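You operate a simulated robot arm through the tools that you are given. There is no shell and no other tool. Be economical: measure what you need, move in short steps, check, and stop when the job is done.

The job below is to be done with a simulated two-armed robot. You get a single attempt, and the scene is never put back.

## Task
The yarn broke on winder 2. Shut its gate, set the tension by the chart and restart it.

It is judged by the outcome, as a careful person would: the job done as asked, and still so three seconds after it is handed in. It fails if anything else is knocked over, pushed out of place, dropped, spilled or broken.

## Robot
Two 7-joint arms with fingered hands on one trunk, on a base that drives. Base frame: it is fixed to the floor where the robot stands at the start and does not move with it; the origin is under the middle of the robot, x ahead of it, y to its left, z up. Lengths are in m, angles in rad, forces in N, time in s.
The left shoulder is at the start at [0.036, 0.104, 1.17], the right one opposite. Payload 2.4 kg a hand.
Tool frame (each hand has its own): the origin (TCP) lies between the finger pads and is the grasp point; the fingertips stand 0.017 m ahead of it; z points along the fingers, y is the line along which they close. Largest opening 0.088 m; the body of the gripper starts 0.047 m behind the TCP. The gripper is a hand of 2 fingers: y runs from the thumb to the fingers, the wrist lies at [0, 0, -0.165] in the tool frame.
Orientation is told as [roll, pitch, yaw] about the base's x, y, z axes, in that order, counted from this pose: with the fingers straight down and closing along the base's y, the tool's x points along the base's -x, its y along +y and its z along -z.

## Interface
- The arms move only by the tool step_arm. It takes "left_moves", "right_moves" or both (then of equal length, played together; a hand with none holds still); each is text: rows parted by semicolons, each of 6 numbers parted by spaces: the turn, a rotation vector about the base's x, y, z in units of 6 degrees (1.0 is 6 degrees), then the shift along the base's x, y, z in units of 20 mm (1.0 is 20 mm). In form: wx wy wz x y z; .... A call has 1 to 12 rows; each row shifts and turns the commanded pose from where the row before left it. A call with a number of a shift or a turn outside -1 to 1 is refused whole. Each row takes 0.2 s and may step no farther than 0.05 m and 0.15 rad from the row before; otherwise, the whole call is refused. A pose out of reach is approached as far as the arm can. The call stops where the force on the tool passes 40 N (or 10 N more than at its start, if that is more) or the arm is blocked; 0.2 s more then pass. In this call time passes only in rows, and 0.2 s behind the last. It gives the time, the measured TCP pose, the force on the tool (base axes), the opening and the grip force at its end, in the units of the frame above (readings bear some noise), with the torque about the TCP (base axes, N m) and any sound that the robot's microphone picked up.
- Cameras (640 x 400 px; columns grow to the right, rows downward): "scene" is now at [0.1043, -0.0326, 1.1265]; the picture's right is [-0.41, -0.91, 0.00], its down [0.21, -0.10, -0.97] and it looks along [0.88, -0.40, 0.24] (base axes); focal length 214 px, centre (320, 200). "left" rides on the left gripper at [-0.05, 0.003, -0.063] in its tool frame; the picture's right is [-0.06, -1.00, 0.00], its down [0.78, -0.05, -0.62] and it looks along [0.62, -0.04, 0.79] (tool axes); focal length 275 px, centre (320, 200). "right" rides on the right gripper at [0.05, 0.003, -0.063] in its tool frame; the picture's right is [-0.06, 1.00, 0.00], its down [-0.78, -0.05, -0.62] and it looks along [-0.62, -0.04, 0.79] (tool axes); focal length 275 px, centre (320, 200).
- capture(camera): a new picture of that camera. The clock stands still meanwhile.
- raise_lower(by): slides the trunk up (or, below 0, down) by that many m; the arms and the scene camera ride with it, the base frame stays. It gives what a move gives, with no picture.
- roll_base(legs): drives the robot by 1 to 6 legs, each [ahead, left, turn to the left] in m, m and rad, along the robot's own axes; the way and the turn of a leg run together, so that a leg with both is an arc; at most 1.5 m and 3.142 rad a leg. The arms and the cameras ride along, it lands a little off, and it stops where it bumps. It gives what a move gives.
- finger_targets(finger1, thumb_bend, hand): sets how far each is bent, from 0 (flat) to 1 (curled in); at 0.3 the hand is open as for a grip, at 0.7 the pads meet at the TCP. One left out holds its place. A second passes; each finger stops where it meets its share of the squeeze, and holds until it gets a number again. It is the only way to open and close the hand. It gives what a move gives, with no picture; readings hold the bend of each and the force on the fingers (four entries, about 0 where the hand has none), thumb and palm.
- head_to(pan, tilt): turns the head with the scene camera to pan (to the left, within 1.047 rad either way) and tilt (down, from -0.506 to 1.204), counted from straight ahead of the robot. It gives what a move gives.
- point_at(camera, pixels): for up to 12 pixels [column, row] of the newest picture of that camera ("zoom" is the newest enlarged one), the place [x, y, z] in the base frame of the surface seen there, good to about 0.002 m. The clock stands still meanwhile.
- zoom(camera, box): a new picture of the part [left, top, right, bottom] of that camera's present view, enlarged. The clock stands still meanwhile.
- job_done(): hands the job in; it is judged then, once.

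Go step by step. Measure first, check grasps and placings, and put right what went wrong. The budget is 80 turns and 62 pictures, counting those below and the enlarged ones. Unless the task says otherwise, let go and move clear before handing in, and close with one line.

The tools are called after ">>>" by a JSON object that holds its "name" and its "arguments". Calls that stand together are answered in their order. step_arm: Moves the arms, as the interface text tells. Its arguments: {"type":"object","properties":{"left_moves":{"type":"string"},"right_moves":{"type":"string"}},"required":[]} The other tools are called the same way: raise_lower (by) slides the trunk up or down; finger_targets (finger1, thumb_bend, hand) moves the fingers one by one; roll_base (legs) drives the base; head_to (pan, tilt) turns the head that bears the scene camera; capture (camera) takes a picture; point_at (camera, pixels) gives the place of the surface under pixels of a picture; zoom (camera, box) takes an enlarged picture of a part of a camera's view; job_done () hands the job in.

At the start:

```text
clock: 0.0
left_eef_pos: [0.3553, -0.0228, 1.1659]
left_orientation: [0.0, 0.0, 0.0]
left_wrist_force: [-0.6, 0.3, -0.5]
left_ft_torque: [-0.01, 0.03, 0.0]
left_width: 0.0879
left_grip_force: 0.1
left_shape: jaw
left_bend: [0.3, 0.3]
left_finger forces: [0.0, 0.0, 0.0, 0.0, 0.1, 0.0]
right_eef_pos: [0.2429, -0.3425, 1.0849]
right_orientation: [-0.001, 0.002, 0.0]
right_wrist_force: [-0.9, -0.3, 0.6]
right_ft_torque: [-0.01, 0.01, 0.01]
right_width: 0.088
right_grip_force: 0.0
right_shape: jaw
right_bend: [0.3, 0.3]
right_finger forces: [0.0, 0.0, 0.0, 0.0, 0.0, 0.0]
trunk travel left (down, up): [-0.4, 0.45]
robot x, y, heading: [-0.0015, 0.0009, -0.003]
head pan, tilt: [-0.586, 1.201]
```

scene: 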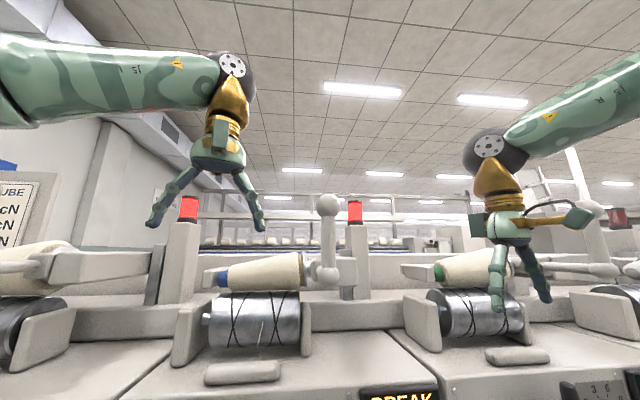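
right: 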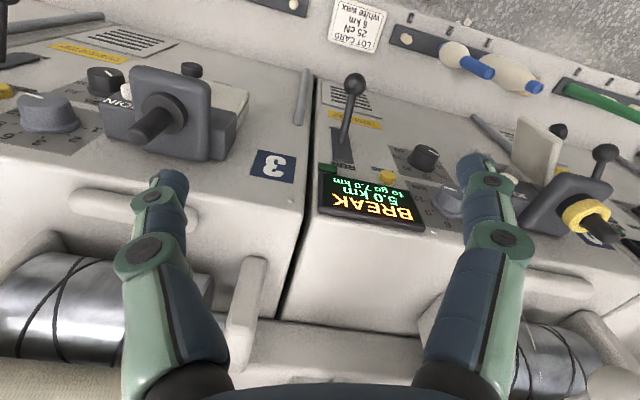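
left: 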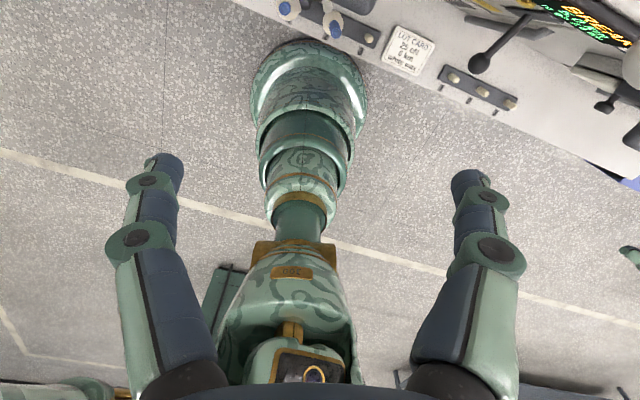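

The scene camera looks upward and shows winders with a BREAK display near (400,395). I'll turn the head to look at the front panels and chart.

>>> {"name": "head_to", "arguments": {"pan": -0.4, "tilt": 0.6}}

>>> {"name": "capture", "arguments": {"camera": "scene"}}

```text
clock: 1.0
left_eef_pos: [0.3572, -0.024, 1.1658]
left_orientation: [-0.001, 0.002, 0.0]
left_wrist_force: [0.9, -0.5, 0.4]
left_ft_torque: [0.0, -0.02, -0.01]
left_width: 0.0878
left_grip_force: 0.1
left_shape: jaw
left_bend: [0.3, 0.3]
left_finger forces: [0.0, 0.1, 0.0, 0.0, 0.0, 0.0]
right_eef_pos: [0.2437, -0.3422, 1.085]
right_orientation: [0.002, 0.001, 0.001]
right_wrist_force: [0.1, 0.8, -1.0]
right_ft_torque: [0.0, 0.01, 0.03]
right_width: 0.0877
right_grip_force: 0.1
right_shape: jaw
right_bend: [0.3, 0.3]
right_finger forces: [0.1, 0.1, 0.1, 0.0, 0.1, 0.0]
trunk travel left (down, up): [-0.4, 0.45]
robot x, y, heading: [-0.0001, -0.0029, 0.001]
head pan, tilt: [-0.4, 0.6]
```

```text
58 pictures are left
```

scene: 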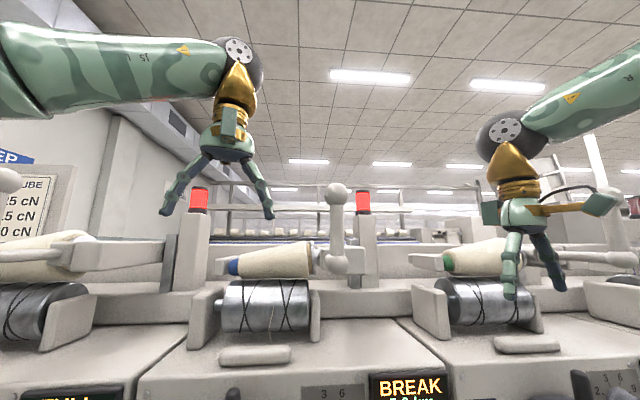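

The view barely changed although the head reports tilt 0.6. I'll take another picture to see where the camera settles.

>>> {"name": "head_to", "arguments": {"pan": 0.0, "tilt": 1.2}}

>>> {"name": "capture", "arguments": {"camera": "scene"}}

```text
clock: 2.0
left_eef_pos: [0.3561, -0.0237, 1.1663]
left_orientation: [0.002, 0.0, 0.0]
left_wrist_force: [0.2, -0.4, 0.4]
left_ft_torque: [0.01, -0.02, -0.02]
left_width: 0.0879
left_grip_force: 0.1
left_shape: jaw
left_bend: [0.3, 0.3]
left_finger forces: [0.1, 0.1, 0.0, 0.0, 0.0, 0.0]
right_eef_pos: [0.2442, -0.3424, 1.0845]
right_orientation: [-0.001, 0.002, 0.0]
right_wrist_force: [0.8, 0.8, -0.4]
right_ft_torque: [-0.03, 0.01, 0.02]
right_width: 0.0878
right_grip_force: 0.1
right_shape: jaw
right_bend: [0.3, 0.3]
right_finger forces: [0.0, 0.0, 0.1, 0.1, 0.1, 0.0]
trunk travel left (down, up): [-0.4, 0.45]
robot x, y, heading: [0.0009, 0.0019, 0.002]
head pan, tilt: [0.0, 1.201]
```

```text
57 pictures are left
```

scene: 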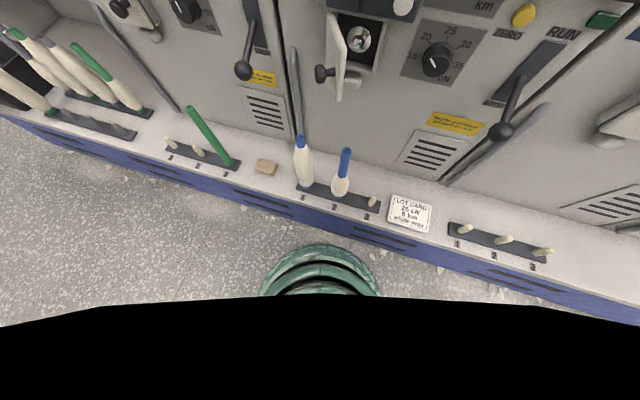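

Tilt 1.2 looks steeply down; the winder in front has a gate, tension dial, and lever. I'll look a bit higher to see the whole winder and its label.

>>> {"name": "head_to", "arguments": {"pan": -0.1, "tilt": 0.7}}

>>> {"name": "capture", "arguments": {"camera": "scene"}}

```text
clock: 2.9
left_eef_pos: [0.3565, -0.0224, 1.1658]
left_orientation: [0.0, 0.0, 0.001]
left_wrist_force: [0.5, -0.3, 1.8]
left_ft_torque: [0.01, 0.0, -0.02]
left_width: 0.088
left_grip_force: 0.1
left_shape: jaw
left_bend: [0.3, 0.3]
left_finger forces: [0.1, 0.1, 0.1, 0.1, 0.0, 0.0]
right_eef_pos: [0.243, -0.3422, 1.0841]
right_orientation: [0.0, 0.001, -0.001]
right_wrist_force: [-0.1, -0.6, 0.3]
right_ft_torque: [0.0, 0.03, -0.02]
right_width: 0.0882
right_grip_force: 0.0
right_shape: jaw
right_bend: [0.3, 0.3]
right_finger forces: [0.0, 0.0, 0.0, 0.0, 0.0, 0.1]
trunk travel left (down, up): [-0.4, 0.45]
robot x, y, heading: [0.0005, 0.0, -0.005]
head pan, tilt: [-0.099, 0.7]
```

```text
56 pictures are left
```

scene: 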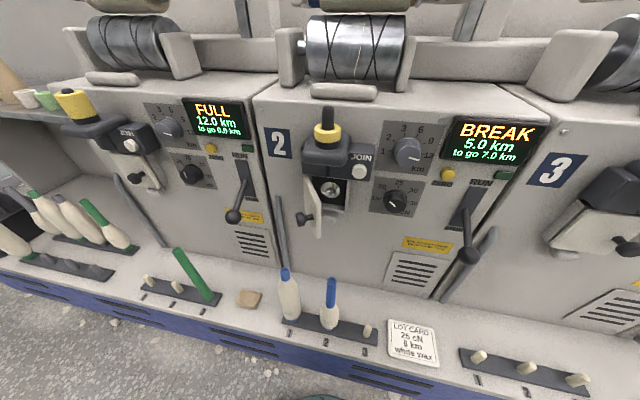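

Winder 2 shows BREAK with its gate open at (315,205), dials at (408,152) and (393,200), RUN lever at (468,255). I'll zoom on the fine print, then look for the chart on the left wall.

>>> {"name": "zoom", "arguments": {"camera": "scene", "box": [260, 90, 540, 265]}}

>>> {"name": "zoom", "arguments": {"camera": "scene", "box": [370, 220, 480, 370]}}

>>> {"name": "head_to", "arguments": {"pan": 0.3, "tilt": 0.1}}

>>> {"name": "capture", "arguments": {"camera": "scene"}}

```text
2.29 times, centred on (400, 178) of scene
```

zoom: 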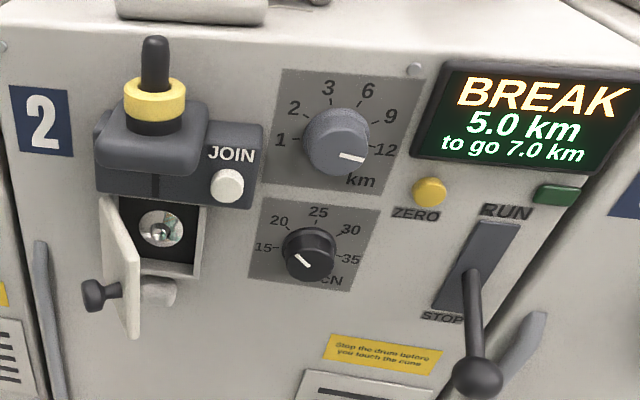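

```text
2.67 times, centred on (425, 295) of scene
```

zoom: 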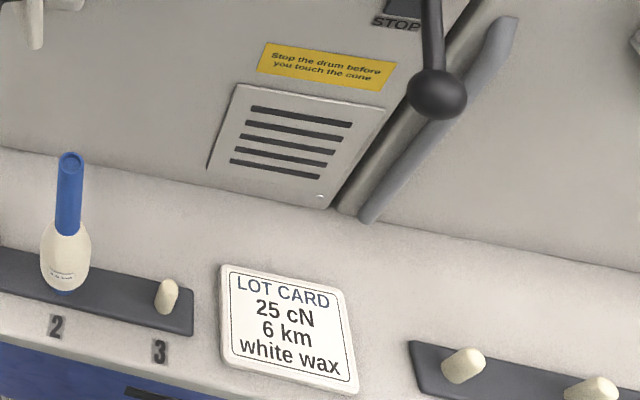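

```text
clock: 3.9
left_eef_pos: [0.357, -0.0227, 1.1654]
left_orientation: [-0.001, 0.0, 0.0]
left_wrist_force: [0.6, -0.7, -0.3]
left_ft_torque: [-0.03, -0.03, -0.03]
left_width: 0.0879
left_grip_force: 0.1
left_shape: jaw
left_bend: [0.3, 0.3]
left_finger forces: [0.1, 0.0, 0.0, 0.1, 0.0, 0.1]
right_eef_pos: [0.2438, -0.3427, 1.0849]
right_orientation: [-0.001, 0.002, 0.002]
right_wrist_force: [-0.4, -0.4, 0.0]
right_ft_torque: [-0.01, -0.02, -0.01]
right_width: 0.0879
right_grip_force: 0.0
right_shape: jaw
right_bend: [0.3, 0.3]
right_finger forces: [0.0, 0.0, 0.1, 0.0, 0.0, 0.0]
trunk travel left (down, up): [-0.4, 0.45]
robot x, y, heading: [0.0032, -0.001, -0.002]
head pan, tilt: [0.3, 0.099]
```

```text
53 pictures are left
```

scene: 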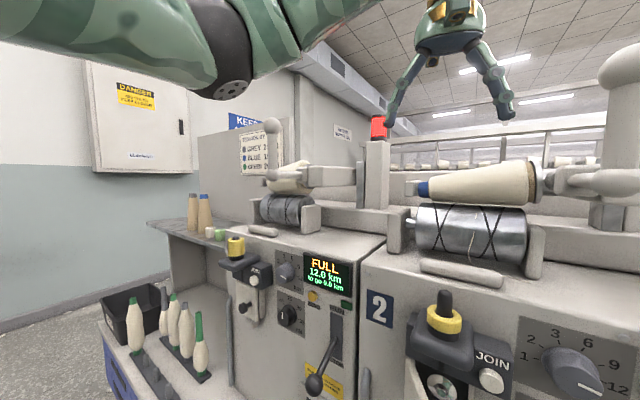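

The chart is at (262,150) and partly hidden; I'll zoom on it.

>>> {"name": "zoom", "arguments": {"camera": "scene", "box": [220, 105, 300, 185]}}

>>> {"name": "zoom", "arguments": {"camera": "scene", "box": [400, 150, 560, 250]}}

```text
5.00 times, centred on (260, 145) of scene
```

zoom: 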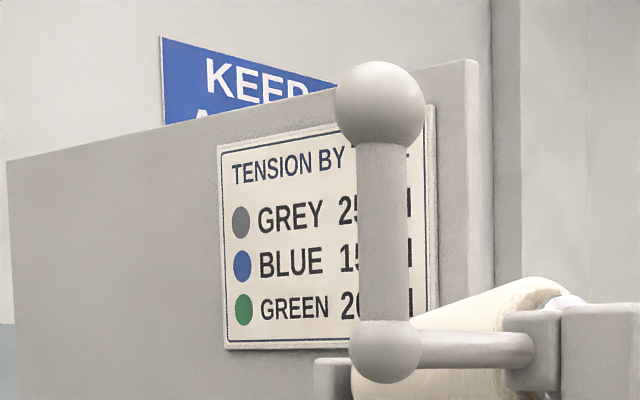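

```text
4.00 times, centred on (480, 200) of scene
```

zoom: 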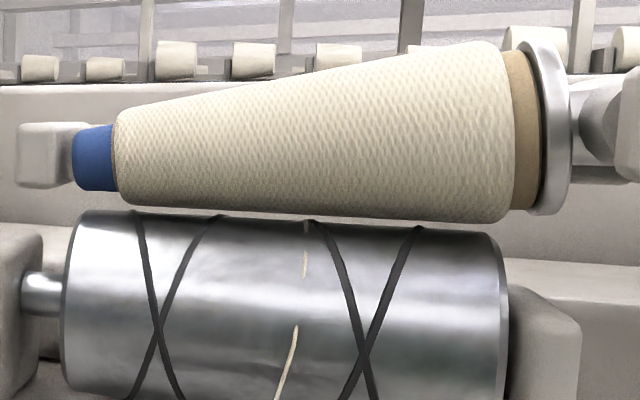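

The chart says blue tube → 1? cN; the first pictures show that row ending in "5 cN", and winder 2 carries a blue-ended tube, so 15 cN (the lot card's 25 doesn't go by the chart). Next I look at the panel again and measure it.

>>> {"name": "head_to", "arguments": {"pan": -0.1, "tilt": 0.7}}

>>> {"name": "zoom", "arguments": {"camera": "scene", "box": [290, 130, 418, 210]}}

>>> {"name": "capture", "arguments": {"camera": "scene"}}

```text
clock: 4.9
left_eef_pos: [0.3568, -0.0234, 1.1659]
left_orientation: [0.0, 0.0, -0.001]
left_wrist_force: [-0.1, -0.1, -0.7]
left_ft_torque: [0.0, 0.01, -0.01]
left_width: 0.0879
left_grip_force: 0.0
left_shape: jaw
left_bend: [0.3, 0.3]
left_finger forces: [0.0, 0.0, 0.0, 0.0, 0.1, 0.0]
right_eef_pos: [0.2443, -0.3423, 1.0856]
right_orientation: [0.001, 0.001, -0.001]
right_wrist_force: [-0.1, 0.3, -0.6]
right_ft_torque: [-0.01, 0.02, -0.01]
right_width: 0.088
right_grip_force: 0.1
right_shape: jaw
right_bend: [0.3, 0.3]
right_finger forces: [0.1, 0.0, 0.1, 0.1, 0.1, 0.0]
trunk travel left (down, up): [-0.4, 0.45]
robot x, y, heading: [0.0025, -0.001, -0.003]
head pan, tilt: [-0.099, 0.7]
```

```text
5.00 times, centred on (354, 170) of scene
```

zoom: 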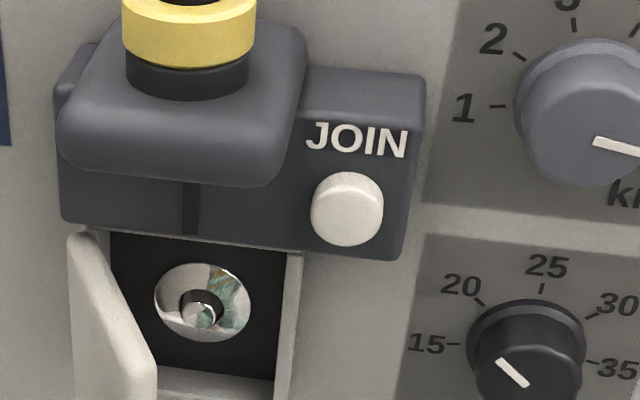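

```text
49 pictures are left
```

scene: 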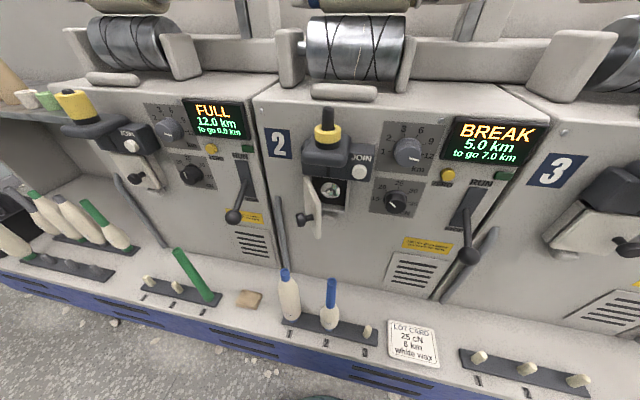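

The cN mark seems to point up-left toward 20. I'll zoom the dial fully and measure the key points.

>>> {"name": "zoom", "arguments": {"camera": "scene", "box": [362, 170, 442, 220]}}

>>> {"name": "point_at", "arguments": {"camera": "scene", "pixels": [[396, 202], [375, 185], [430, 215], [316, 180], [320, 232], [307, 219], [358, 172], [468, 254], [460, 225], [488, 180], [332, 190], [280, 180]]}}

>>> {"name": "point_at", "arguments": {"camera": "zoom", "pixels": [[250, 250], [290, 290], [270, 200], [130, 160], [140, 320], [430, 100], [430, 340], [300, 240], [240, 220], [250, 310], [300, 330], [320, 280]]}}

```text
8.00 times, centred on (402, 195) of scene
```

zoom: 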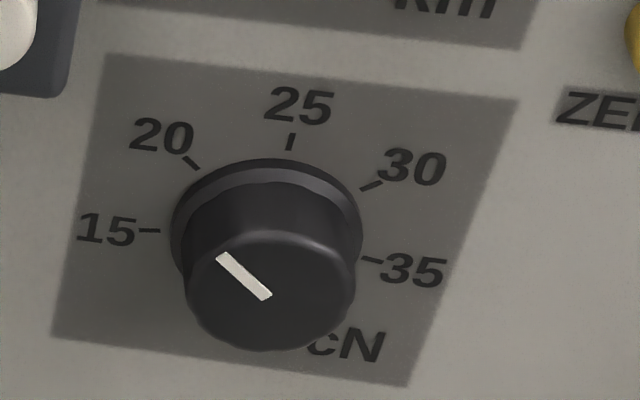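

```text
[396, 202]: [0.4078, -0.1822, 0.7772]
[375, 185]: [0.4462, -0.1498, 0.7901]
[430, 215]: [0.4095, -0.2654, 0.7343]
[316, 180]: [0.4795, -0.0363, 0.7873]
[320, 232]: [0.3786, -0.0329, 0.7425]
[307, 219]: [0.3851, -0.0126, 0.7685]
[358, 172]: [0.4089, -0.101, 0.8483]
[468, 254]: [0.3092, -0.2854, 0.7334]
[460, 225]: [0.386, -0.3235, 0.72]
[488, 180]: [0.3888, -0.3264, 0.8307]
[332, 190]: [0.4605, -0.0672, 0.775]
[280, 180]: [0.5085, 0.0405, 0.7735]
```

```text
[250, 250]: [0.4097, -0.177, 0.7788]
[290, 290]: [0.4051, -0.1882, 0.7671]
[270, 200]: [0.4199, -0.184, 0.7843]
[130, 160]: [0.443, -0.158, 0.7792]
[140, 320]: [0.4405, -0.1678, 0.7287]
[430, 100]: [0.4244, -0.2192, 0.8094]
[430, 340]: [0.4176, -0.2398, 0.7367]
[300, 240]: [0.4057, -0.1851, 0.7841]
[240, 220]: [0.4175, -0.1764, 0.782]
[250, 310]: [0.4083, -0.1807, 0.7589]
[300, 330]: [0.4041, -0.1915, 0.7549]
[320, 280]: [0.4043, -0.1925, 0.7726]
```

Panel is vertical, facing yaw ≈ -0.32 rad; knob at 20 needs to go to 15. I'll measure gate, splicer box and lever in detail before moving.

>>> {"name": "zoom", "arguments": {"camera": "scene", "box": [276, 100, 404, 250]}}

>>> {"name": "point_at", "arguments": {"camera": "scene", "pixels": [[304, 178], [308, 176], [320, 238], [319, 205], [299, 217], [310, 218], [325, 110], [325, 128], [325, 155], [305, 160], [345, 160], [346, 205]]}}

>>> {"name": "point_at", "arguments": {"camera": "scene", "pixels": [[468, 248], [460, 252], [477, 256], [466, 235], [463, 210], [456, 230], [486, 188], [448, 174], [500, 177], [479, 235], [490, 235], [440, 295]]}}

```text
2.67 times, centred on (340, 175) of scene
```

zoom: 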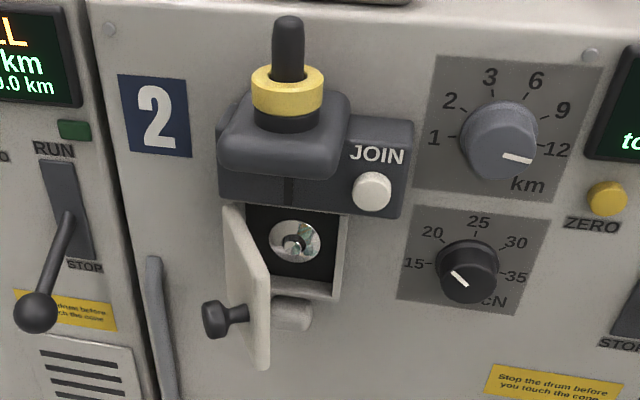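

```text
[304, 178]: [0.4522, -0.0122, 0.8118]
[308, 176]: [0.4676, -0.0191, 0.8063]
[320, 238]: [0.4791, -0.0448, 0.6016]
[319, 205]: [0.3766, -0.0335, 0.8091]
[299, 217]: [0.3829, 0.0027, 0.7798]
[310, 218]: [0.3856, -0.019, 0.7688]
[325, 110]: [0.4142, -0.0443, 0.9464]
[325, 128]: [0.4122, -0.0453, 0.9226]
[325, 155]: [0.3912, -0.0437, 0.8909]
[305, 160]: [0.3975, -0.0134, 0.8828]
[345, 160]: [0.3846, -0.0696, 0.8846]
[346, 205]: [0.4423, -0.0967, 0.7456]
```

```text
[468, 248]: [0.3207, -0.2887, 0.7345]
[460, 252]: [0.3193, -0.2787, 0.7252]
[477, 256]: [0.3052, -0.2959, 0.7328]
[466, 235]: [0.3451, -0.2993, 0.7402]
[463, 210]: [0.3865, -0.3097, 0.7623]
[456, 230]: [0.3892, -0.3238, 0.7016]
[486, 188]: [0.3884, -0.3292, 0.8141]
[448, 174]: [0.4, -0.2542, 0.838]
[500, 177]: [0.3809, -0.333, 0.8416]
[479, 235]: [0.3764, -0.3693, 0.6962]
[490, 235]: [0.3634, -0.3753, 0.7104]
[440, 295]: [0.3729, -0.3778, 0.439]
```

Box underside is at z≈0.81, gate from hinge (0.46,-0.015) to free edge (0.377,-0.034). I'll back the base 8 cm and lower the trunk 10 cm for comfortable horizontal reach.

>>> {"name": "roll_base", "arguments": {"legs": [[-0.08, 0, 0]]}}

>>> {"name": "raise_lower", "arguments": {"by": -0.1}}

```text
clock: 6.0
left_eef_pos: [0.2742, -0.0231, 1.1654]
left_orientation: [0.0, 0.001, 0.0]
left_wrist_force: [0.1, 0.0, -0.8]
left_ft_torque: [0.02, -0.06, 0.01]
left_width: 0.088
left_grip_force: 0.0
left_shape: jaw
left_bend: [0.3, 0.3]
left_finger forces: [0.1, 0.1, 0.0, 0.0, 0.0, 0.0]
right_eef_pos: [0.1621, -0.3428, 1.085]
right_orientation: [-0.001, 0.002, 0.001]
right_wrist_force: [0.2, -0.5, 0.1]
right_ft_torque: [0.0, 0.03, 0.0]
right_width: 0.088
right_grip_force: 0.0
right_shape: jaw
right_bend: [0.3, 0.3]
right_finger forces: [0.0, 0.1, 0.0, 0.1, 0.0, 0.0]
trunk travel left (down, up): [-0.4, 0.45]
robot x, y, heading: [-0.0823, 0.0014, -0.006]
head pan, tilt: [-0.099, 0.7]
```

```text
clock: 7.3
left_eef_pos: [0.2761, -0.0222, 1.066]
left_orientation: [0.001, 0.0, -0.001]
left_wrist_force: [-0.2, 0.1, -0.3]
left_ft_torque: [0.0, 0.0, 0.0]
left_width: 0.088
left_grip_force: 0.0
left_shape: jaw
left_bend: [0.3, 0.3]
left_finger forces: [0.0, 0.0, 0.0, 0.1, 0.0, 0.0]
right_eef_pos: [0.1633, -0.3427, 0.985]
right_orientation: [0.001, -0.003, 0.0]
right_wrist_force: [0.8, -0.1, 0.2]
right_ft_torque: [0.0, 0.04, 0.02]
right_width: 0.0878
right_grip_force: 0.0
right_shape: jaw
right_bend: [0.3, 0.3]
right_finger forces: [0.1, 0.1, 0.1, 0.0, 0.0, 0.1]
trunk travel left (down, up): [-0.3, 0.55]
robot x, y, heading: [-0.0807, -0.002, 0.001]
head pan, tilt: [-0.099, 0.7]
```

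Both hands are clear. First the left hand: pitch the fingers toward the panel while descending to a spot left of the gate.

>>> {"name": "step_arm", "arguments": {"left_moves": "0 -1 0 0.07 0.2 -0.86;0 -1 0 0.07 0.2 -0.86;0 -1 0 0.07 0.2 -0.86;0 -1 0 0.07 0.2 -0.86;0 -1 0 0.07 0.2 -0.86;0 -1 0 0.07 0.2 -0.86;0 -1 0 0.07 0.2 -0.86;0 -1 0 0.07 0.2 -0.86;0 -1 0 0.07 0.2 -0.86;0 -1 0 0.07 0.2 -0.86;0 -1 0 0.07 0.2 -0.86;0 -1 0 0.07 0.2 -0.86"}}

>>> {"name": "finger_targets", "arguments": {"hand": "left", "finger1": 0.7, "thumb_bend": 0.7}}

>>> {"name": "capture", "arguments": {"camera": "scene"}}

```text
clock: 9.9
left_eef_pos: [0.2924, 0.0263, 0.8599]
left_orientation: [-0.001, -1.257, 0.001]
left_wrist_force: [-0.1, -0.7, 0.3]
left_ft_torque: [0.02, 0.02, 0.01]
left_width: 0.088
left_grip_force: 0.2
left_shape: jaw
left_bend: [0.3, 0.3]
left_finger forces: [0.0, 0.1, 0.1, 0.0, 0.1, 0.0]
right_eef_pos: [0.1629, -0.343, 0.9849]
right_orientation: [0.0, 0.0, 0.0]
right_wrist_force: [-0.6, -0.7, 0.2]
right_ft_torque: [-0.01, 0.02, -0.03]
right_width: 0.0878
right_grip_force: 0.0
right_shape: jaw
right_bend: [0.3, 0.3]
right_finger forces: [0.0, 0.1, 0.0, 0.1, 0.0, 0.0]
trunk travel left (down, up): [-0.3, 0.55]
robot x, y, heading: [-0.0819, 0.0002, -0.003]
head pan, tilt: [-0.099, 0.7]
```

```text
clock: 10.9
left_eef_pos: [0.2929, 0.0268, 0.861]
left_orientation: [-0.002, -1.257, 0.001]
left_wrist_force: [0.5, -0.1, 0.7]
left_ft_torque: [0.0, 0.01, -0.03]
left_width: 0.0
left_grip_force: 0.1
left_shape: fingers
left_bend: [0.7, 0.7]
left_finger forces: [0.0, 0.1, 0.1, 0.1, 0.0, 0.0]
right_eef_pos: [0.1623, -0.3426, 0.9844]
right_orientation: [0.0, 0.002, 0.0]
right_wrist_force: [-0.8, -0.3, 0.4]
right_ft_torque: [-0.04, 0.0, 0.02]
right_width: 0.0878
right_grip_force: 0.0
right_shape: jaw
right_bend: [0.3, 0.3]
right_finger forces: [0.0, 0.1, 0.1, 0.1, 0.0, 0.0]
trunk travel left (down, up): [-0.3, 0.55]
robot x, y, heading: [-0.0775, 0.0028, -0.001]
head pan, tilt: [-0.099, 0.7]
```

```text
46 pictures are left
```

scene: 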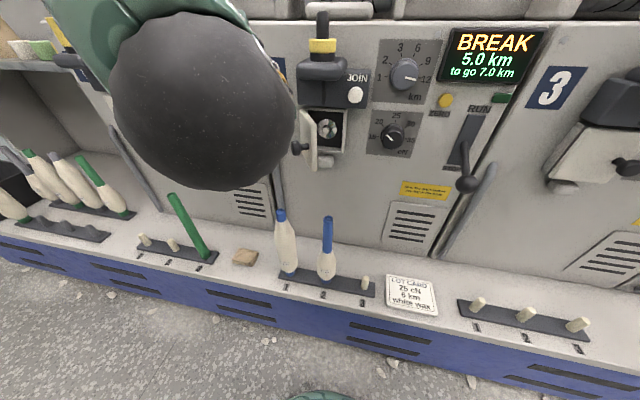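

The arm moves freely, gate is visible at (310,140). I'll finish pitch and yaw and descend to gate height, then look with the left camera.

>>> {"name": "step_arm", "arguments": {"left_moves": "0 -1 0 0.06 0.25 -0.9;0 -1 0 0.06 0.25 -0.9;0 -1 0 0.06 0.25 -0.9;0 0 -1 0.06 0.25 -0.9;0 0 -1 0.06 0.25 -0.9;0 0 -1 0.06 0.25 -0.9"}}

>>> {"name": "capture", "arguments": {"camera": "left"}}

>>> {"name": "capture", "arguments": {"camera": "scene"}}

```text
clock: 12.3
left_eef_pos: [0.2826, -0.0705, 0.9005]
left_orientation: [-0.038, -1.557, -0.259]
left_wrist_force: [-0.2, -0.1, 0.2]
left_ft_torque: [0.0, -0.02, -0.03]
left_width: 0.0001
left_grip_force: 0.1
left_shape: fingers
left_bend: [0.7, 0.7]
left_finger forces: [0.0, 0.0, 0.0, 0.0, 0.0, 0.1]
left hand out of reach, approached as far as the arm can: row 1, 2, 3, 4, 5, 6
right_eef_pos: [0.1624, -0.3406, 0.9845]
right_orientation: [-0.001, 0.0, 0.0]
right_wrist_force: [0.2, 0.6, 0.2]
right_ft_torque: [0.01, -0.01, -0.01]
right_width: 0.0879
right_grip_force: 0.1
right_shape: jaw
right_bend: [0.3, 0.3]
right_finger forces: [0.0, 0.1, 0.0, 0.0, 0.0, 0.0]
trunk travel left (down, up): [-0.3, 0.55]
robot x, y, heading: [-0.0799, -0.0021, -0.002]
head pan, tilt: [-0.099, 0.7]
```

```text
45 pictures are left
```

left: 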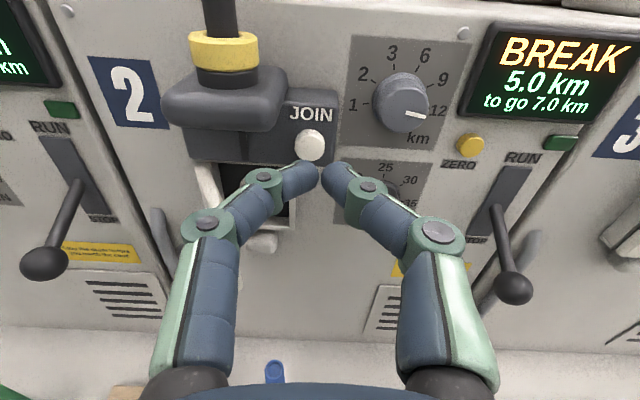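

```text
44 pictures are left
```

scene: 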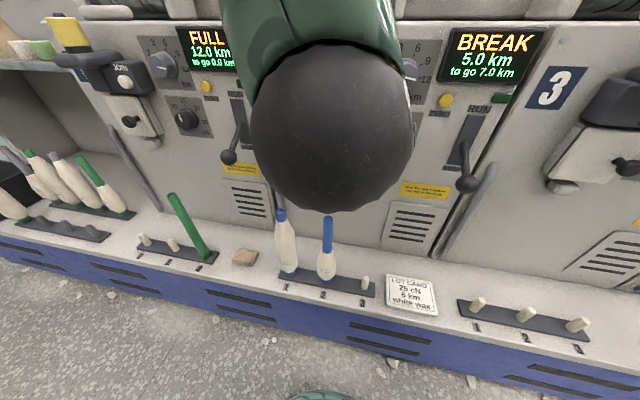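

The horizontal pose was out of reach this low (ended at z=0.90). I'll back off further and lower the trunk so the forearm is flatter.

>>> {"name": "roll_base", "arguments": {"legs": [[-0.11, 0, 0]]}}

>>> {"name": "raise_lower", "arguments": {"by": -0.15}}

>>> {"name": "capture", "arguments": {"camera": "scene"}}

```text
clock: 13.5
left_eef_pos: [0.1719, -0.0704, 0.9005]
left_orientation: [-0.022, -1.557, -0.273]
left_wrist_force: [0.1, 0.1, -0.2]
left_ft_torque: [-0.02, 0.0, 0.01]
left_width: 0.0
left_grip_force: 0.1
left_shape: fingers
left_bend: [0.7, 0.7]
left_finger forces: [0.1, 0.0, 0.1, 0.0, 0.0, 0.0]
right_eef_pos: [0.0518, -0.3427, 0.985]
right_orientation: [0.001, 0.002, -0.002]
right_wrist_force: [0.0, -0.4, -0.5]
right_ft_torque: [-0.03, 0.01, 0.0]
right_width: 0.0878
right_grip_force: 0.0
right_shape: jaw
right_bend: [0.3, 0.3]
right_finger forces: [0.0, 0.0, 0.0, 0.0, 0.0, 0.0]
trunk travel left (down, up): [-0.3, 0.55]
robot x, y, heading: [-0.189, 0.0032, -0.003]
head pan, tilt: [-0.099, 0.7]
```

```text
clock: 15.3
left_eef_pos: [0.1728, -0.0712, 0.7506]
left_orientation: [-0.008, -1.555, -0.288]
left_wrist_force: [0.6, -0.3, -0.1]
left_ft_torque: [0.0, 0.01, -0.05]
left_width: 0.0001
left_grip_force: 0.0
left_shape: fingers
left_bend: [0.7, 0.7]
left_finger forces: [0.1, 0.0, 0.0, 0.0, 0.0, 0.1]
right_eef_pos: [0.0531, -0.3421, 0.8355]
right_orientation: [0.0, 0.0, -0.001]
right_wrist_force: [-0.1, -0.5, -0.5]
right_ft_torque: [0.01, 0.0, -0.05]
right_width: 0.0877
right_grip_force: 0.1
right_shape: jaw
right_bend: [0.3, 0.3]
right_finger forces: [0.0, 0.1, 0.0, 0.1, 0.0, 0.1]
trunk travel left (down, up): [-0.15, 0.7]
robot x, y, heading: [-0.1915, -0.0015, -0.001]
head pan, tilt: [-0.099, 0.7]
```

```text
43 pictures are left
```

scene: 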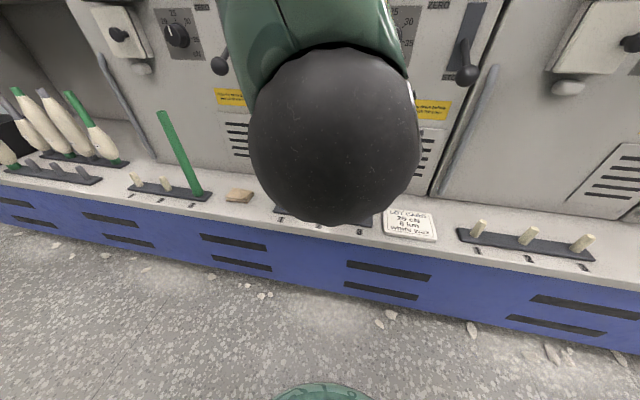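

Left hand now at z=0.7506. I'll move it left and forward to beside the gate.

>>> {"name": "step_arm", "arguments": {"left_moves": "0 0 0 0.3 1 0;0 0 0 0.3 1 0;0 0 0 0.3 1 0;0 0 0 0.8 1 0;0 0 0 1 1 0;0 0 0 1 1 0;0 0 0 1 0.8 0;0 0 0 1 0 0"}}

>>> {"name": "head_to", "arguments": {"pan": -0.1, "tilt": 0.3}}

>>> {"name": "capture", "arguments": {"camera": "scene"}}

>>> {"name": "capture", "arguments": {"camera": "left"}}

```text
clock: 17.1
left_eef_pos: [0.2203, -0.0323, 0.8126]
left_orientation: [-0.008, -1.557, -0.284]
left_wrist_force: [1.1, 0.0, 0.1]
left_ft_torque: [-0.01, 0.04, 0.02]
left_width: 0.0002
left_grip_force: 0.1
left_shape: fingers
left_bend: [0.7, 0.7]
left_finger forces: [0.0, 0.0, 0.0, 0.0, 0.0, 0.1]
left hand out of reach, approached as far as the arm can: row 1, 2, 3, 4, 5, 6, 7, 8
right_eef_pos: [0.0527, -0.342, 0.8348]
right_orientation: [0.0, 0.002, -0.001]
right_wrist_force: [0.1, -0.1, 0.5]
right_ft_torque: [-0.02, -0.01, 0.02]
right_width: 0.0877
right_grip_force: 0.1
right_shape: jaw
right_bend: [0.3, 0.3]
right_finger forces: [0.0, 0.1, 0.0, 0.0, 0.0, 0.0]
trunk travel left (down, up): [-0.15, 0.7]
robot x, y, heading: [-0.1919, 0.0016, 0.003]
head pan, tilt: [-0.099, 0.7]
```

```text
clock: 17.9
left_eef_pos: [0.2197, -0.0309, 0.813]
left_orientation: [-0.021, -1.556, -0.271]
left_wrist_force: [-0.4, 0.2, 0.2]
left_ft_torque: [0.01, 0.0, -0.03]
left_width: 0.0
left_grip_force: 0.1
left_shape: fingers
left_bend: [0.7, 0.7]
left_finger forces: [0.0, 0.0, 0.0, 0.0, 0.0, 0.1]
right_eef_pos: [0.0525, -0.3432, 0.8345]
right_orientation: [0.001, 0.003, -0.002]
right_wrist_force: [0.5, 0.1, 0.5]
right_ft_torque: [0.03, 0.02, -0.01]
right_width: 0.0877
right_grip_force: 0.1
right_shape: jaw
right_bend: [0.3, 0.3]
right_finger forces: [0.0, 0.0, 0.1, 0.0, 0.1, 0.1]
trunk travel left (down, up): [-0.15, 0.7]
robot x, y, heading: [-0.1957, 0.0004, -0.002]
head pan, tilt: [-0.099, 0.3]
```

```text
42 pictures are left
```

scene: 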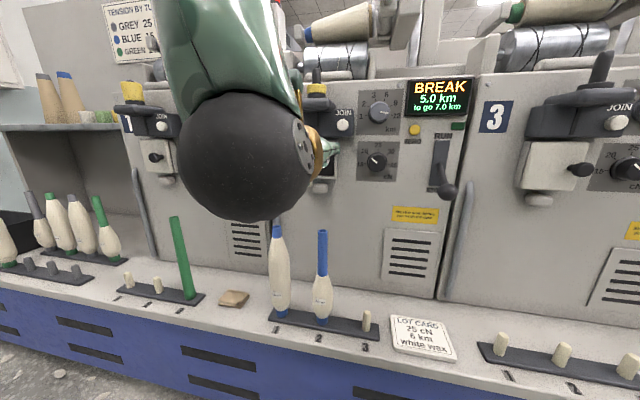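

```text
41 pictures are left
```

left: 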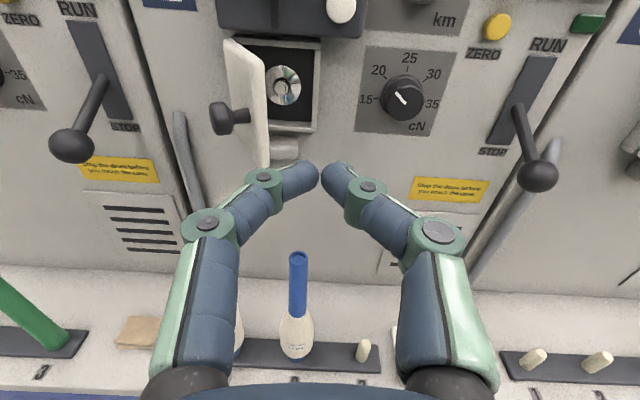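

Still out of reach because the arm is folded too tightly; I'll back 0.10 more and lower 0.10 more so the arm stretches flatter, then retry.

>>> {"name": "roll_base", "arguments": {"legs": [[-0.1, 0, 0]]}}

>>> {"name": "raise_lower", "arguments": {"by": -0.1}}

>>> {"name": "step_arm", "arguments": {"left_moves": "0 0 0 0 1 0.5;0 0 0 0 1 0.5;0 0 0 0.5 1 0;0 0 0 1 1 0;0 0 0 1 1 0;0 0 0 1 0 0;0 0 0 1 0 0;0 0 0 1 0 0;0 0 0 1 0 0"}}

```text
clock: 19.1
left_eef_pos: [0.12, -0.0308, 0.8117]
left_orientation: [-0.024, -1.556, -0.269]
left_wrist_force: [0.6, 0.4, -0.9]
left_ft_torque: [-0.01, -0.02, -0.01]
left_width: 0.0002
left_grip_force: 0.0
left_shape: fingers
left_bend: [0.7, 0.7]
left_finger forces: [0.0, 0.0, 0.0, 0.0, 0.0, 0.0]
right_eef_pos: [-0.047, -0.342, 0.8346]
right_orientation: [0.001, 0.002, -0.002]
right_wrist_force: [0.3, -0.1, -1.3]
right_ft_torque: [0.01, -0.02, -0.01]
right_width: 0.0877
right_grip_force: 0.0
right_shape: jaw
right_bend: [0.3, 0.3]
right_finger forces: [0.1, 0.0, 0.0, 0.1, 0.0, 0.0]
trunk travel left (down, up): [-0.15, 0.7]
robot x, y, heading: [-0.2866, -0.0009, 0.004]
head pan, tilt: [-0.099, 0.3]
```

```text
clock: 20.4
left_eef_pos: [0.1214, -0.0319, 0.7125]
left_orientation: [-0.009, -1.557, -0.282]
left_wrist_force: [-0.2, -1.1, -0.1]
left_ft_torque: [0.0, 0.02, -0.02]
left_width: 0.0
left_grip_force: 0.0
left_shape: fingers
left_bend: [0.7, 0.7]
left_finger forces: [0.0, 0.1, 0.1, 0.1, 0.0, 0.0]
right_eef_pos: [-0.0462, -0.3415, 0.7349]
right_orientation: [0.0, 0.002, -0.001]
right_wrist_force: [0.9, -0.3, 0.0]
right_ft_torque: [0.0, -0.01, 0.02]
right_width: 0.088
right_grip_force: 0.1
right_shape: jaw
right_bend: [0.3, 0.3]
right_finger forces: [0.0, 0.0, 0.0, 0.0, 0.0, 0.1]
trunk travel left (down, up): [-0.05, 0.8]
robot x, y, heading: [-0.2907, 0.0011, -0.001]
head pan, tilt: [-0.099, 0.3]
```

```text
clock: 22.4
left_eef_pos: [0.1948, -0.0384, 0.7627]
left_orientation: [-0.001, -1.552, -0.289]
left_wrist_force: [-1.1, -0.1, 0.0]
left_ft_torque: [0.0, 0.04, 0.0]
left_width: 0.0
left_grip_force: 0.0
left_shape: fingers
left_bend: [0.7, 0.7]
left_finger forces: [0.0, 0.0, 0.0, 0.1, 0.0, 0.1]
left hand out of reach, approached as far as the arm can: row 2, 3, 4, 5, 6, 7, 8, 9
right_eef_pos: [-0.046, -0.3433, 0.7346]
right_orientation: [0.001, 0.002, -0.002]
right_wrist_force: [-0.1, 0.3, 0.1]
right_ft_torque: [-0.01, 0.0, 0.0]
right_width: 0.0881
right_grip_force: 0.0
right_shape: jaw
right_bend: [0.3, 0.3]
right_finger forces: [0.0, 0.0, 0.0, 0.1, 0.0, 0.1]
trunk travel left (down, up): [-0.05, 0.8]
robot x, y, heading: [-0.2904, 0.0011, 0.005]
head pan, tilt: [-0.099, 0.3]
```

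Pitch -90° at this place stays out of reach. I'll ease the pitch to about -65° and see if the target beside the gate becomes reachable.

>>> {"name": "step_arm", "arguments": {"left_moves": "0.25 0.95 0 0 0.5 0;0.25 0.95 0 0 0.5 0;0.25 0.95 0 0 0.5 0;0.25 0.95 0 0 0.5 0;0 0 0 0.5 1 0;0 0 0 0.5 1 0;0 0 0 1 0.5 0;0 0 0 1 0 0"}}

>>> {"name": "capture", "arguments": {"camera": "scene"}}

```text
clock: 24.2
left_eef_pos: [0.2557, 0.0531, 0.7624]
left_orientation: [-0.035, -1.144, -0.26]
left_wrist_force: [-0.4, 0.9, -0.2]
left_ft_torque: [0.02, 0.03, -0.04]
left_width: 0.0002
left_grip_force: 0.0
left_shape: fingers
left_bend: [0.7, 0.7]
left_finger forces: [0.0, 0.1, 0.1, 0.0, 0.1, 0.0]
right_eef_pos: [-0.0457, -0.3426, 0.7346]
right_orientation: [-0.002, 0.002, -0.002]
right_wrist_force: [0.1, -1.0, 0.5]
right_ft_torque: [0.0, 0.02, 0.03]
right_width: 0.0881
right_grip_force: 0.1
right_shape: jaw
right_bend: [0.3, 0.3]
right_finger forces: [0.1, 0.1, 0.0, 0.0, 0.1, 0.1]
trunk travel left (down, up): [-0.05, 0.8]
robot x, y, heading: [-0.2889, -0.0025, 0.001]
head pan, tilt: [-0.099, 0.3]
```

```text
40 pictures are left
```

scene: 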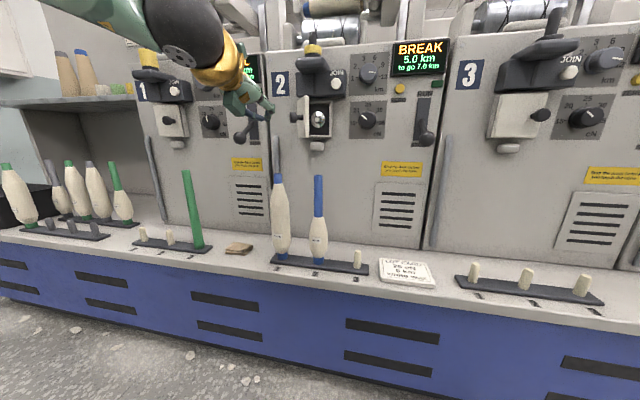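

Now reached, and the view is clear: gate knob at ~(295,117). I'll zoom on the gate and re-measure.

>>> {"name": "zoom", "arguments": {"camera": "scene", "box": [224, 65, 352, 165]}}

>>> {"name": "point_at", "arguments": {"camera": "zoom", "pixels": [[345, 260], [360, 265], [380, 200], [395, 330], [385, 300], [375, 235], [405, 180], [400, 250], [208, 160], [480, 270], [60, 360], [90, 350]]}}

```text
4.00 times, centred on (288, 115) of scene
```

zoom: 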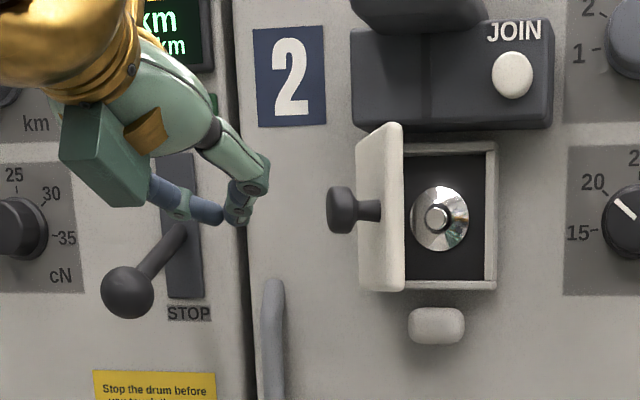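

```text
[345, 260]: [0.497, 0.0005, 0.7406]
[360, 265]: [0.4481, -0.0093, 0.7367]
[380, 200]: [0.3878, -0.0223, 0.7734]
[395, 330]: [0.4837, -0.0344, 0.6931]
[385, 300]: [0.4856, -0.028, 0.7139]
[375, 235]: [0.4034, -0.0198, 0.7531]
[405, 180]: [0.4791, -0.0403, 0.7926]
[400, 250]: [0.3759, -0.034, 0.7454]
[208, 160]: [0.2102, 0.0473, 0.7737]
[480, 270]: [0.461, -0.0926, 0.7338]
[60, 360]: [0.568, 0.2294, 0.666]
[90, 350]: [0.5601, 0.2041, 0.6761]
```

The gate's outer face is clear to push from the left. I'll check where winder 1's lever ball stands before entering that gap.

>>> {"name": "point_at", "arguments": {"camera": "zoom", "pixels": [[127, 292], [110, 290], [145, 290], [170, 245], [332, 210], [345, 190], [345, 228], [360, 210], [232, 215], [272, 300]]}}

```text
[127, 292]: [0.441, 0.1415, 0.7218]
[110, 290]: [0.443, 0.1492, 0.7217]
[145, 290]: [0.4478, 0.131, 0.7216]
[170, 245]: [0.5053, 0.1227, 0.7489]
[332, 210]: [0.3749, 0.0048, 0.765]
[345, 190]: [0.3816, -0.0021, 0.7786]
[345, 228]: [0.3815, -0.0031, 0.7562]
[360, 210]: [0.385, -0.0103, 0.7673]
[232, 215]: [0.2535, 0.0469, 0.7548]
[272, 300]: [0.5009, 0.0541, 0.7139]
```

Gap is ample (winder 1's ball is at y≈0.14). I'll raise pitch slightly and bring the closed fingertips beside the gate knob's outer side.

>>> {"name": "step_arm", "arguments": {"left_moves": "-0.25 -0.95 0 0.88 -0.1 0.05;-0.25 -0.95 0 0.88 -0.1 0.05;0 0 0 0.88 -0.1 0.05;0 0 0 0.88 -0.1 0.05;0 0 0 0.88 -0.1 0.05;0 0 0 0.88 -0.1 0.05;0 0 0 0.88 -0.1 0.05"}}

>>> {"name": "zoom", "arguments": {"camera": "scene", "box": [224, 65, 352, 165]}}

>>> {"name": "capture", "arguments": {"camera": "left"}}

```text
clock: 25.8
left_eef_pos: [0.3723, 0.0421, 0.7683]
left_orientation: [-0.105, -1.313, -0.224]
left_wrist_force: [-0.3, 0.2, 0.6]
left_ft_torque: [0.0, -0.03, 0.0]
left_width: 0.0
left_grip_force: 0.0
left_shape: fingers
left_bend: [0.7, 0.7]
left_finger forces: [0.0, 0.0, 0.0, 0.1, 0.0, 0.0]
left hand out of reach, approached as far as the arm can: row 2
right_eef_pos: [-0.0468, -0.3428, 0.7358]
right_orientation: [0.0, 0.003, -0.001]
right_wrist_force: [-1.0, -0.1, -0.2]
right_ft_torque: [0.03, 0.01, -0.03]
right_width: 0.0878
right_grip_force: 0.0
right_shape: jaw
right_bend: [0.3, 0.3]
right_finger forces: [0.1, 0.0, 0.0, 0.1, 0.0, 0.0]
trunk travel left (down, up): [-0.05, 0.8]
robot x, y, heading: [-0.2885, -0.0019, 0.001]
head pan, tilt: [-0.099, 0.3]
```

```text
4.00 times, centred on (288, 115) of scene
```

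zoom: 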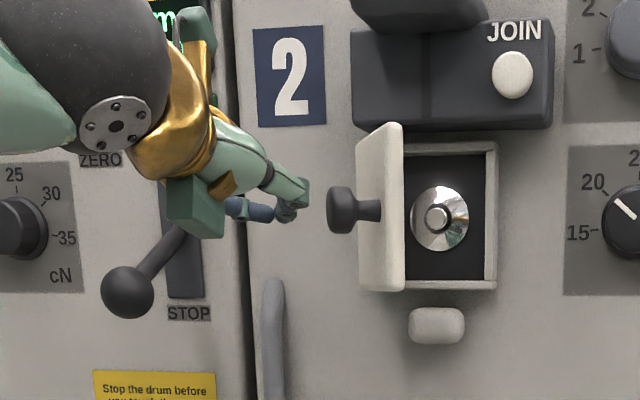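

```text
37 pictures are left
```

left: 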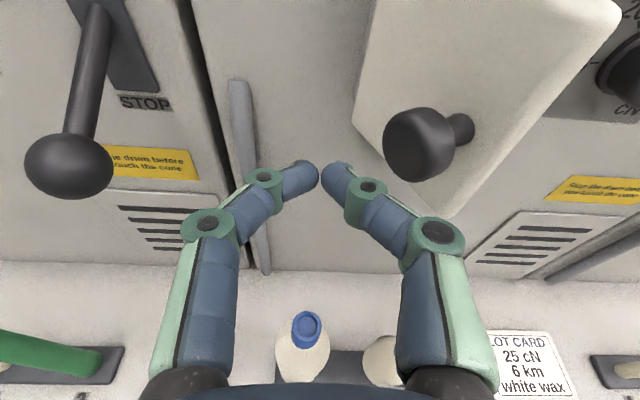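

Fingertips are alongside the knob, outer side. Now sweep right (−y) along the gate's arc.

>>> {"name": "step_arm", "arguments": {"left_moves": "0 0 0 0 -0.7 0;0 0 0 0 -0.7 0;0 0 0 0 -0.7 0;0 0 0 0 -0.7 0;0 0 0 0.1 -0.7 0;0 0 0 0.2 -0.7 0"}}

>>> {"name": "zoom", "arguments": {"camera": "scene", "box": [224, 65, 352, 165]}}

```text
clock: 27.2
left_eef_pos: [0.3777, -0.0419, 0.7694]
left_orientation: [-0.105, -1.313, -0.224]
left_wrist_force: [0.3, -0.1, 0.0]
left_ft_torque: [0.0, 0.01, 0.0]
left_width: 0.0001
left_grip_force: 0.1
left_shape: fingers
left_bend: [0.7, 0.7]
left_finger forces: [0.1, 0.1, 0.0, 0.0, 0.0, 0.1]
right_eef_pos: [-0.0466, -0.3424, 0.734]
right_orientation: [0.0, 0.001, -0.003]
right_wrist_force: [0.1, -0.5, -0.2]
right_ft_torque: [0.02, 0.03, 0.0]
right_width: 0.088
right_grip_force: 0.1
right_shape: jaw
right_bend: [0.3, 0.3]
right_finger forces: [0.0, 0.0, 0.0, 0.0, 0.1, 0.1]
trunk travel left (down, up): [-0.05, 0.8]
robot x, y, heading: [-0.2904, 0.0012, 0.001]
head pan, tilt: [-0.099, 0.3]
```

```text
4.00 times, centred on (288, 115) of scene
```

zoom: 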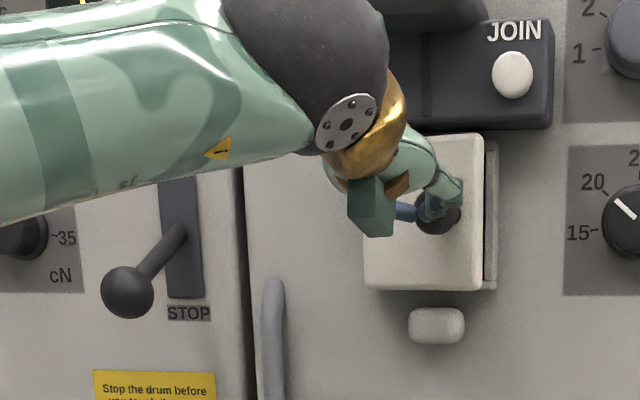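

The gate is swinging nearly shut, free edge at zoom (483,200). I'll finish by pressing the knob toward the panel.

>>> {"name": "step_arm", "arguments": {"left_moves": "0 0 0 0.4 -0.7 0;0 0 0 0.5 -0.6 0;0 0 0 0.7 -0.3 0;0 0 0 0.7 -0.2 0;0 0 0 0.5 -0.1 0;0 0 0 0.5 -0.1 0"}}

>>> {"name": "zoom", "arguments": {"camera": "scene", "box": [224, 65, 352, 165]}}

```text
clock: 27.9
left_eef_pos: [0.3917, -0.0664, 0.769]
left_orientation: [-0.105, -1.309, -0.226]
left_wrist_force: [-33.1, 11.7, 0.3]
left_ft_torque: [-0.01, 0.0, 0.03]
left_width: 0.0
left_grip_force: 20.7
left_shape: fingers
left_bend: [0.76, 0.75]
left_finger forces: [19.2, 0.0, 0.0, 0.0, 22.8, 0.0]
right_eef_pos: [-0.0485, -0.3407, 0.7359]
right_orientation: [-0.004, 0.0, 0.003]
right_wrist_force: [0.2, 0.1, -1.3]
right_ft_torque: [0.01, 0.0, 0.02]
right_width: 0.0878
right_grip_force: 0.0
right_shape: jaw
right_bend: [0.3, 0.3]
right_finger forces: [0.1, 0.0, 0.1, 0.0, 0.1, 0.0]
trunk travel left (down, up): [-0.05, 0.8]
robot x, y, heading: [-0.2923, -0.0005, 0.0]
head pan, tilt: [-0.099, 0.3]
stopped in row 3 (left hand): the force on the tool passed its limit (the readings are from after the stop); the commanded pose is now the measured one
```

```text
4.00 times, centred on (288, 115) of scene
```

zoom: 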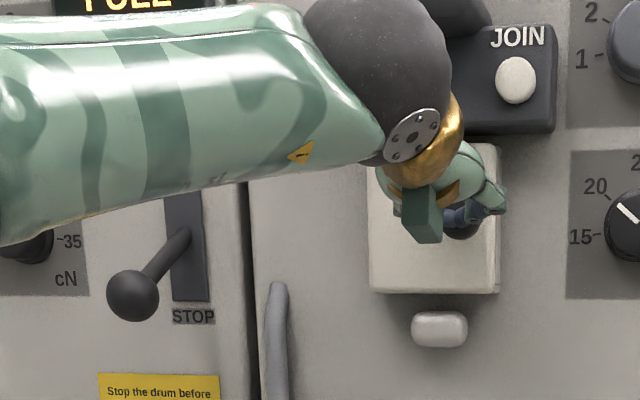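

The gate now covers its frame and the push met a firm stop (~35 N), so it is shut. I'll withdraw the left hand straight back and left, then check.

>>> {"name": "step_arm", "arguments": {"left_moves": "0 0 0 -0.95 0.3 0;0 0 0 -0.95 0.3 0;0 0 0 -0.95 0.3 0;0 0 0 -1 0.6 0;0 0 0 -1 1 0;0 0 0 -1 1 0;0 0 0 -1 1 0;0 0 0 -0.5 1 0"}}

>>> {"name": "zoom", "arguments": {"camera": "scene", "box": [250, 40, 458, 170]}}

```text
clock: 29.7
left_eef_pos: [0.2471, 0.0431, 0.7677]
left_orientation: [-0.104, -1.305, -0.227]
left_wrist_force: [0.5, 0.9, 0.1]
left_ft_torque: [-0.02, 0.04, 0.0]
left_width: 0.0
left_grip_force: 0.1
left_shape: fingers
left_bend: [0.7, 0.7]
left_finger forces: [0.0, 0.0, 0.1, 0.1, 0.1, 0.0]
right_eef_pos: [-0.0477, -0.3421, 0.7337]
right_orientation: [-0.001, 0.001, 0.0]
right_wrist_force: [0.4, -0.3, 0.5]
right_ft_torque: [-0.02, -0.01, 0.01]
right_width: 0.088
right_grip_force: 0.0
right_shape: jaw
right_bend: [0.3, 0.3]
right_finger forces: [0.1, 0.1, 0.0, 0.0, 0.1, 0.1]
trunk travel left (down, up): [-0.05, 0.8]
robot x, y, heading: [-0.2904, 0.0006, 0.005]
head pan, tilt: [-0.099, 0.3]
```

```text
3.08 times, centred on (354, 105) of scene
```

zoom: 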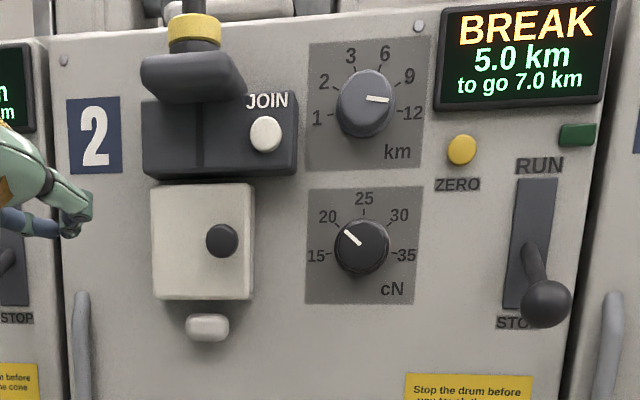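

Gate is shut. Now measure the tension knob, ticks, JOIN and lever from this frontal view.

>>> {"name": "point_at", "arguments": {"camera": "zoom", "pixels": [[361, 247], [347, 235], [345, 262], [380, 262], [361, 228], [361, 268], [329, 255], [338, 226], [396, 254], [387, 226], [365, 213], [320, 290]]}}

>>> {"name": "point_at", "arguments": {"camera": "zoom", "pixels": [[265, 134], [265, 122], [547, 305], [547, 285], [547, 322], [528, 305], [568, 305], [532, 262], [525, 245], [521, 190], [515, 300], [460, 150]]}}

>>> {"name": "zoom", "arguments": {"camera": "scene", "box": [346, 95, 394, 145]}}

```text
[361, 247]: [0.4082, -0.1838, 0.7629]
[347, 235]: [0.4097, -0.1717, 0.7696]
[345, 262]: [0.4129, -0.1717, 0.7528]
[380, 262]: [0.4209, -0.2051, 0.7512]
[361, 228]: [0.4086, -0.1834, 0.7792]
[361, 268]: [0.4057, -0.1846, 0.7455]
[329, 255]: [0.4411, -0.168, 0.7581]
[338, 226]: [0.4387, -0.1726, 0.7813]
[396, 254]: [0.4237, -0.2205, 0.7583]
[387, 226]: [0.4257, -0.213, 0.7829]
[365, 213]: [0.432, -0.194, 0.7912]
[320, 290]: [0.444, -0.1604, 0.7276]
```

```text
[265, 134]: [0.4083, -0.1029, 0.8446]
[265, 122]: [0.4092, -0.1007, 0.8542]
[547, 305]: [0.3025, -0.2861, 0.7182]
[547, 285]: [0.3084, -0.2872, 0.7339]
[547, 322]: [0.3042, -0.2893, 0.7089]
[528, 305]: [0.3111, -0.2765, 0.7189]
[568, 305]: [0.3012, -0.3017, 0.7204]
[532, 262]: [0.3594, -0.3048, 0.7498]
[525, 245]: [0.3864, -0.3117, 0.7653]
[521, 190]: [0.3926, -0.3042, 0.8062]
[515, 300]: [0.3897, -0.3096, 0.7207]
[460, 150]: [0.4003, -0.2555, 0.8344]
```

```text
8.00 times, centred on (370, 120) of scene
```

zoom: 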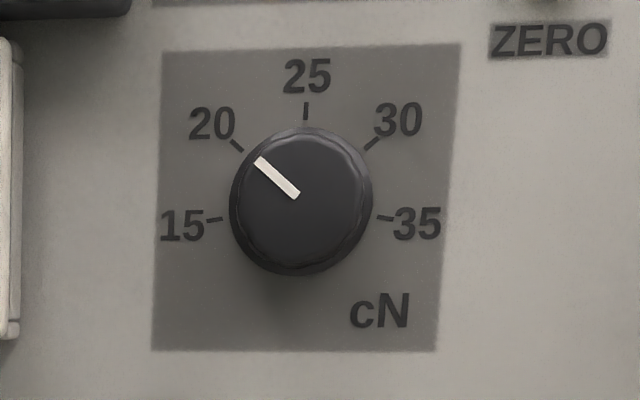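

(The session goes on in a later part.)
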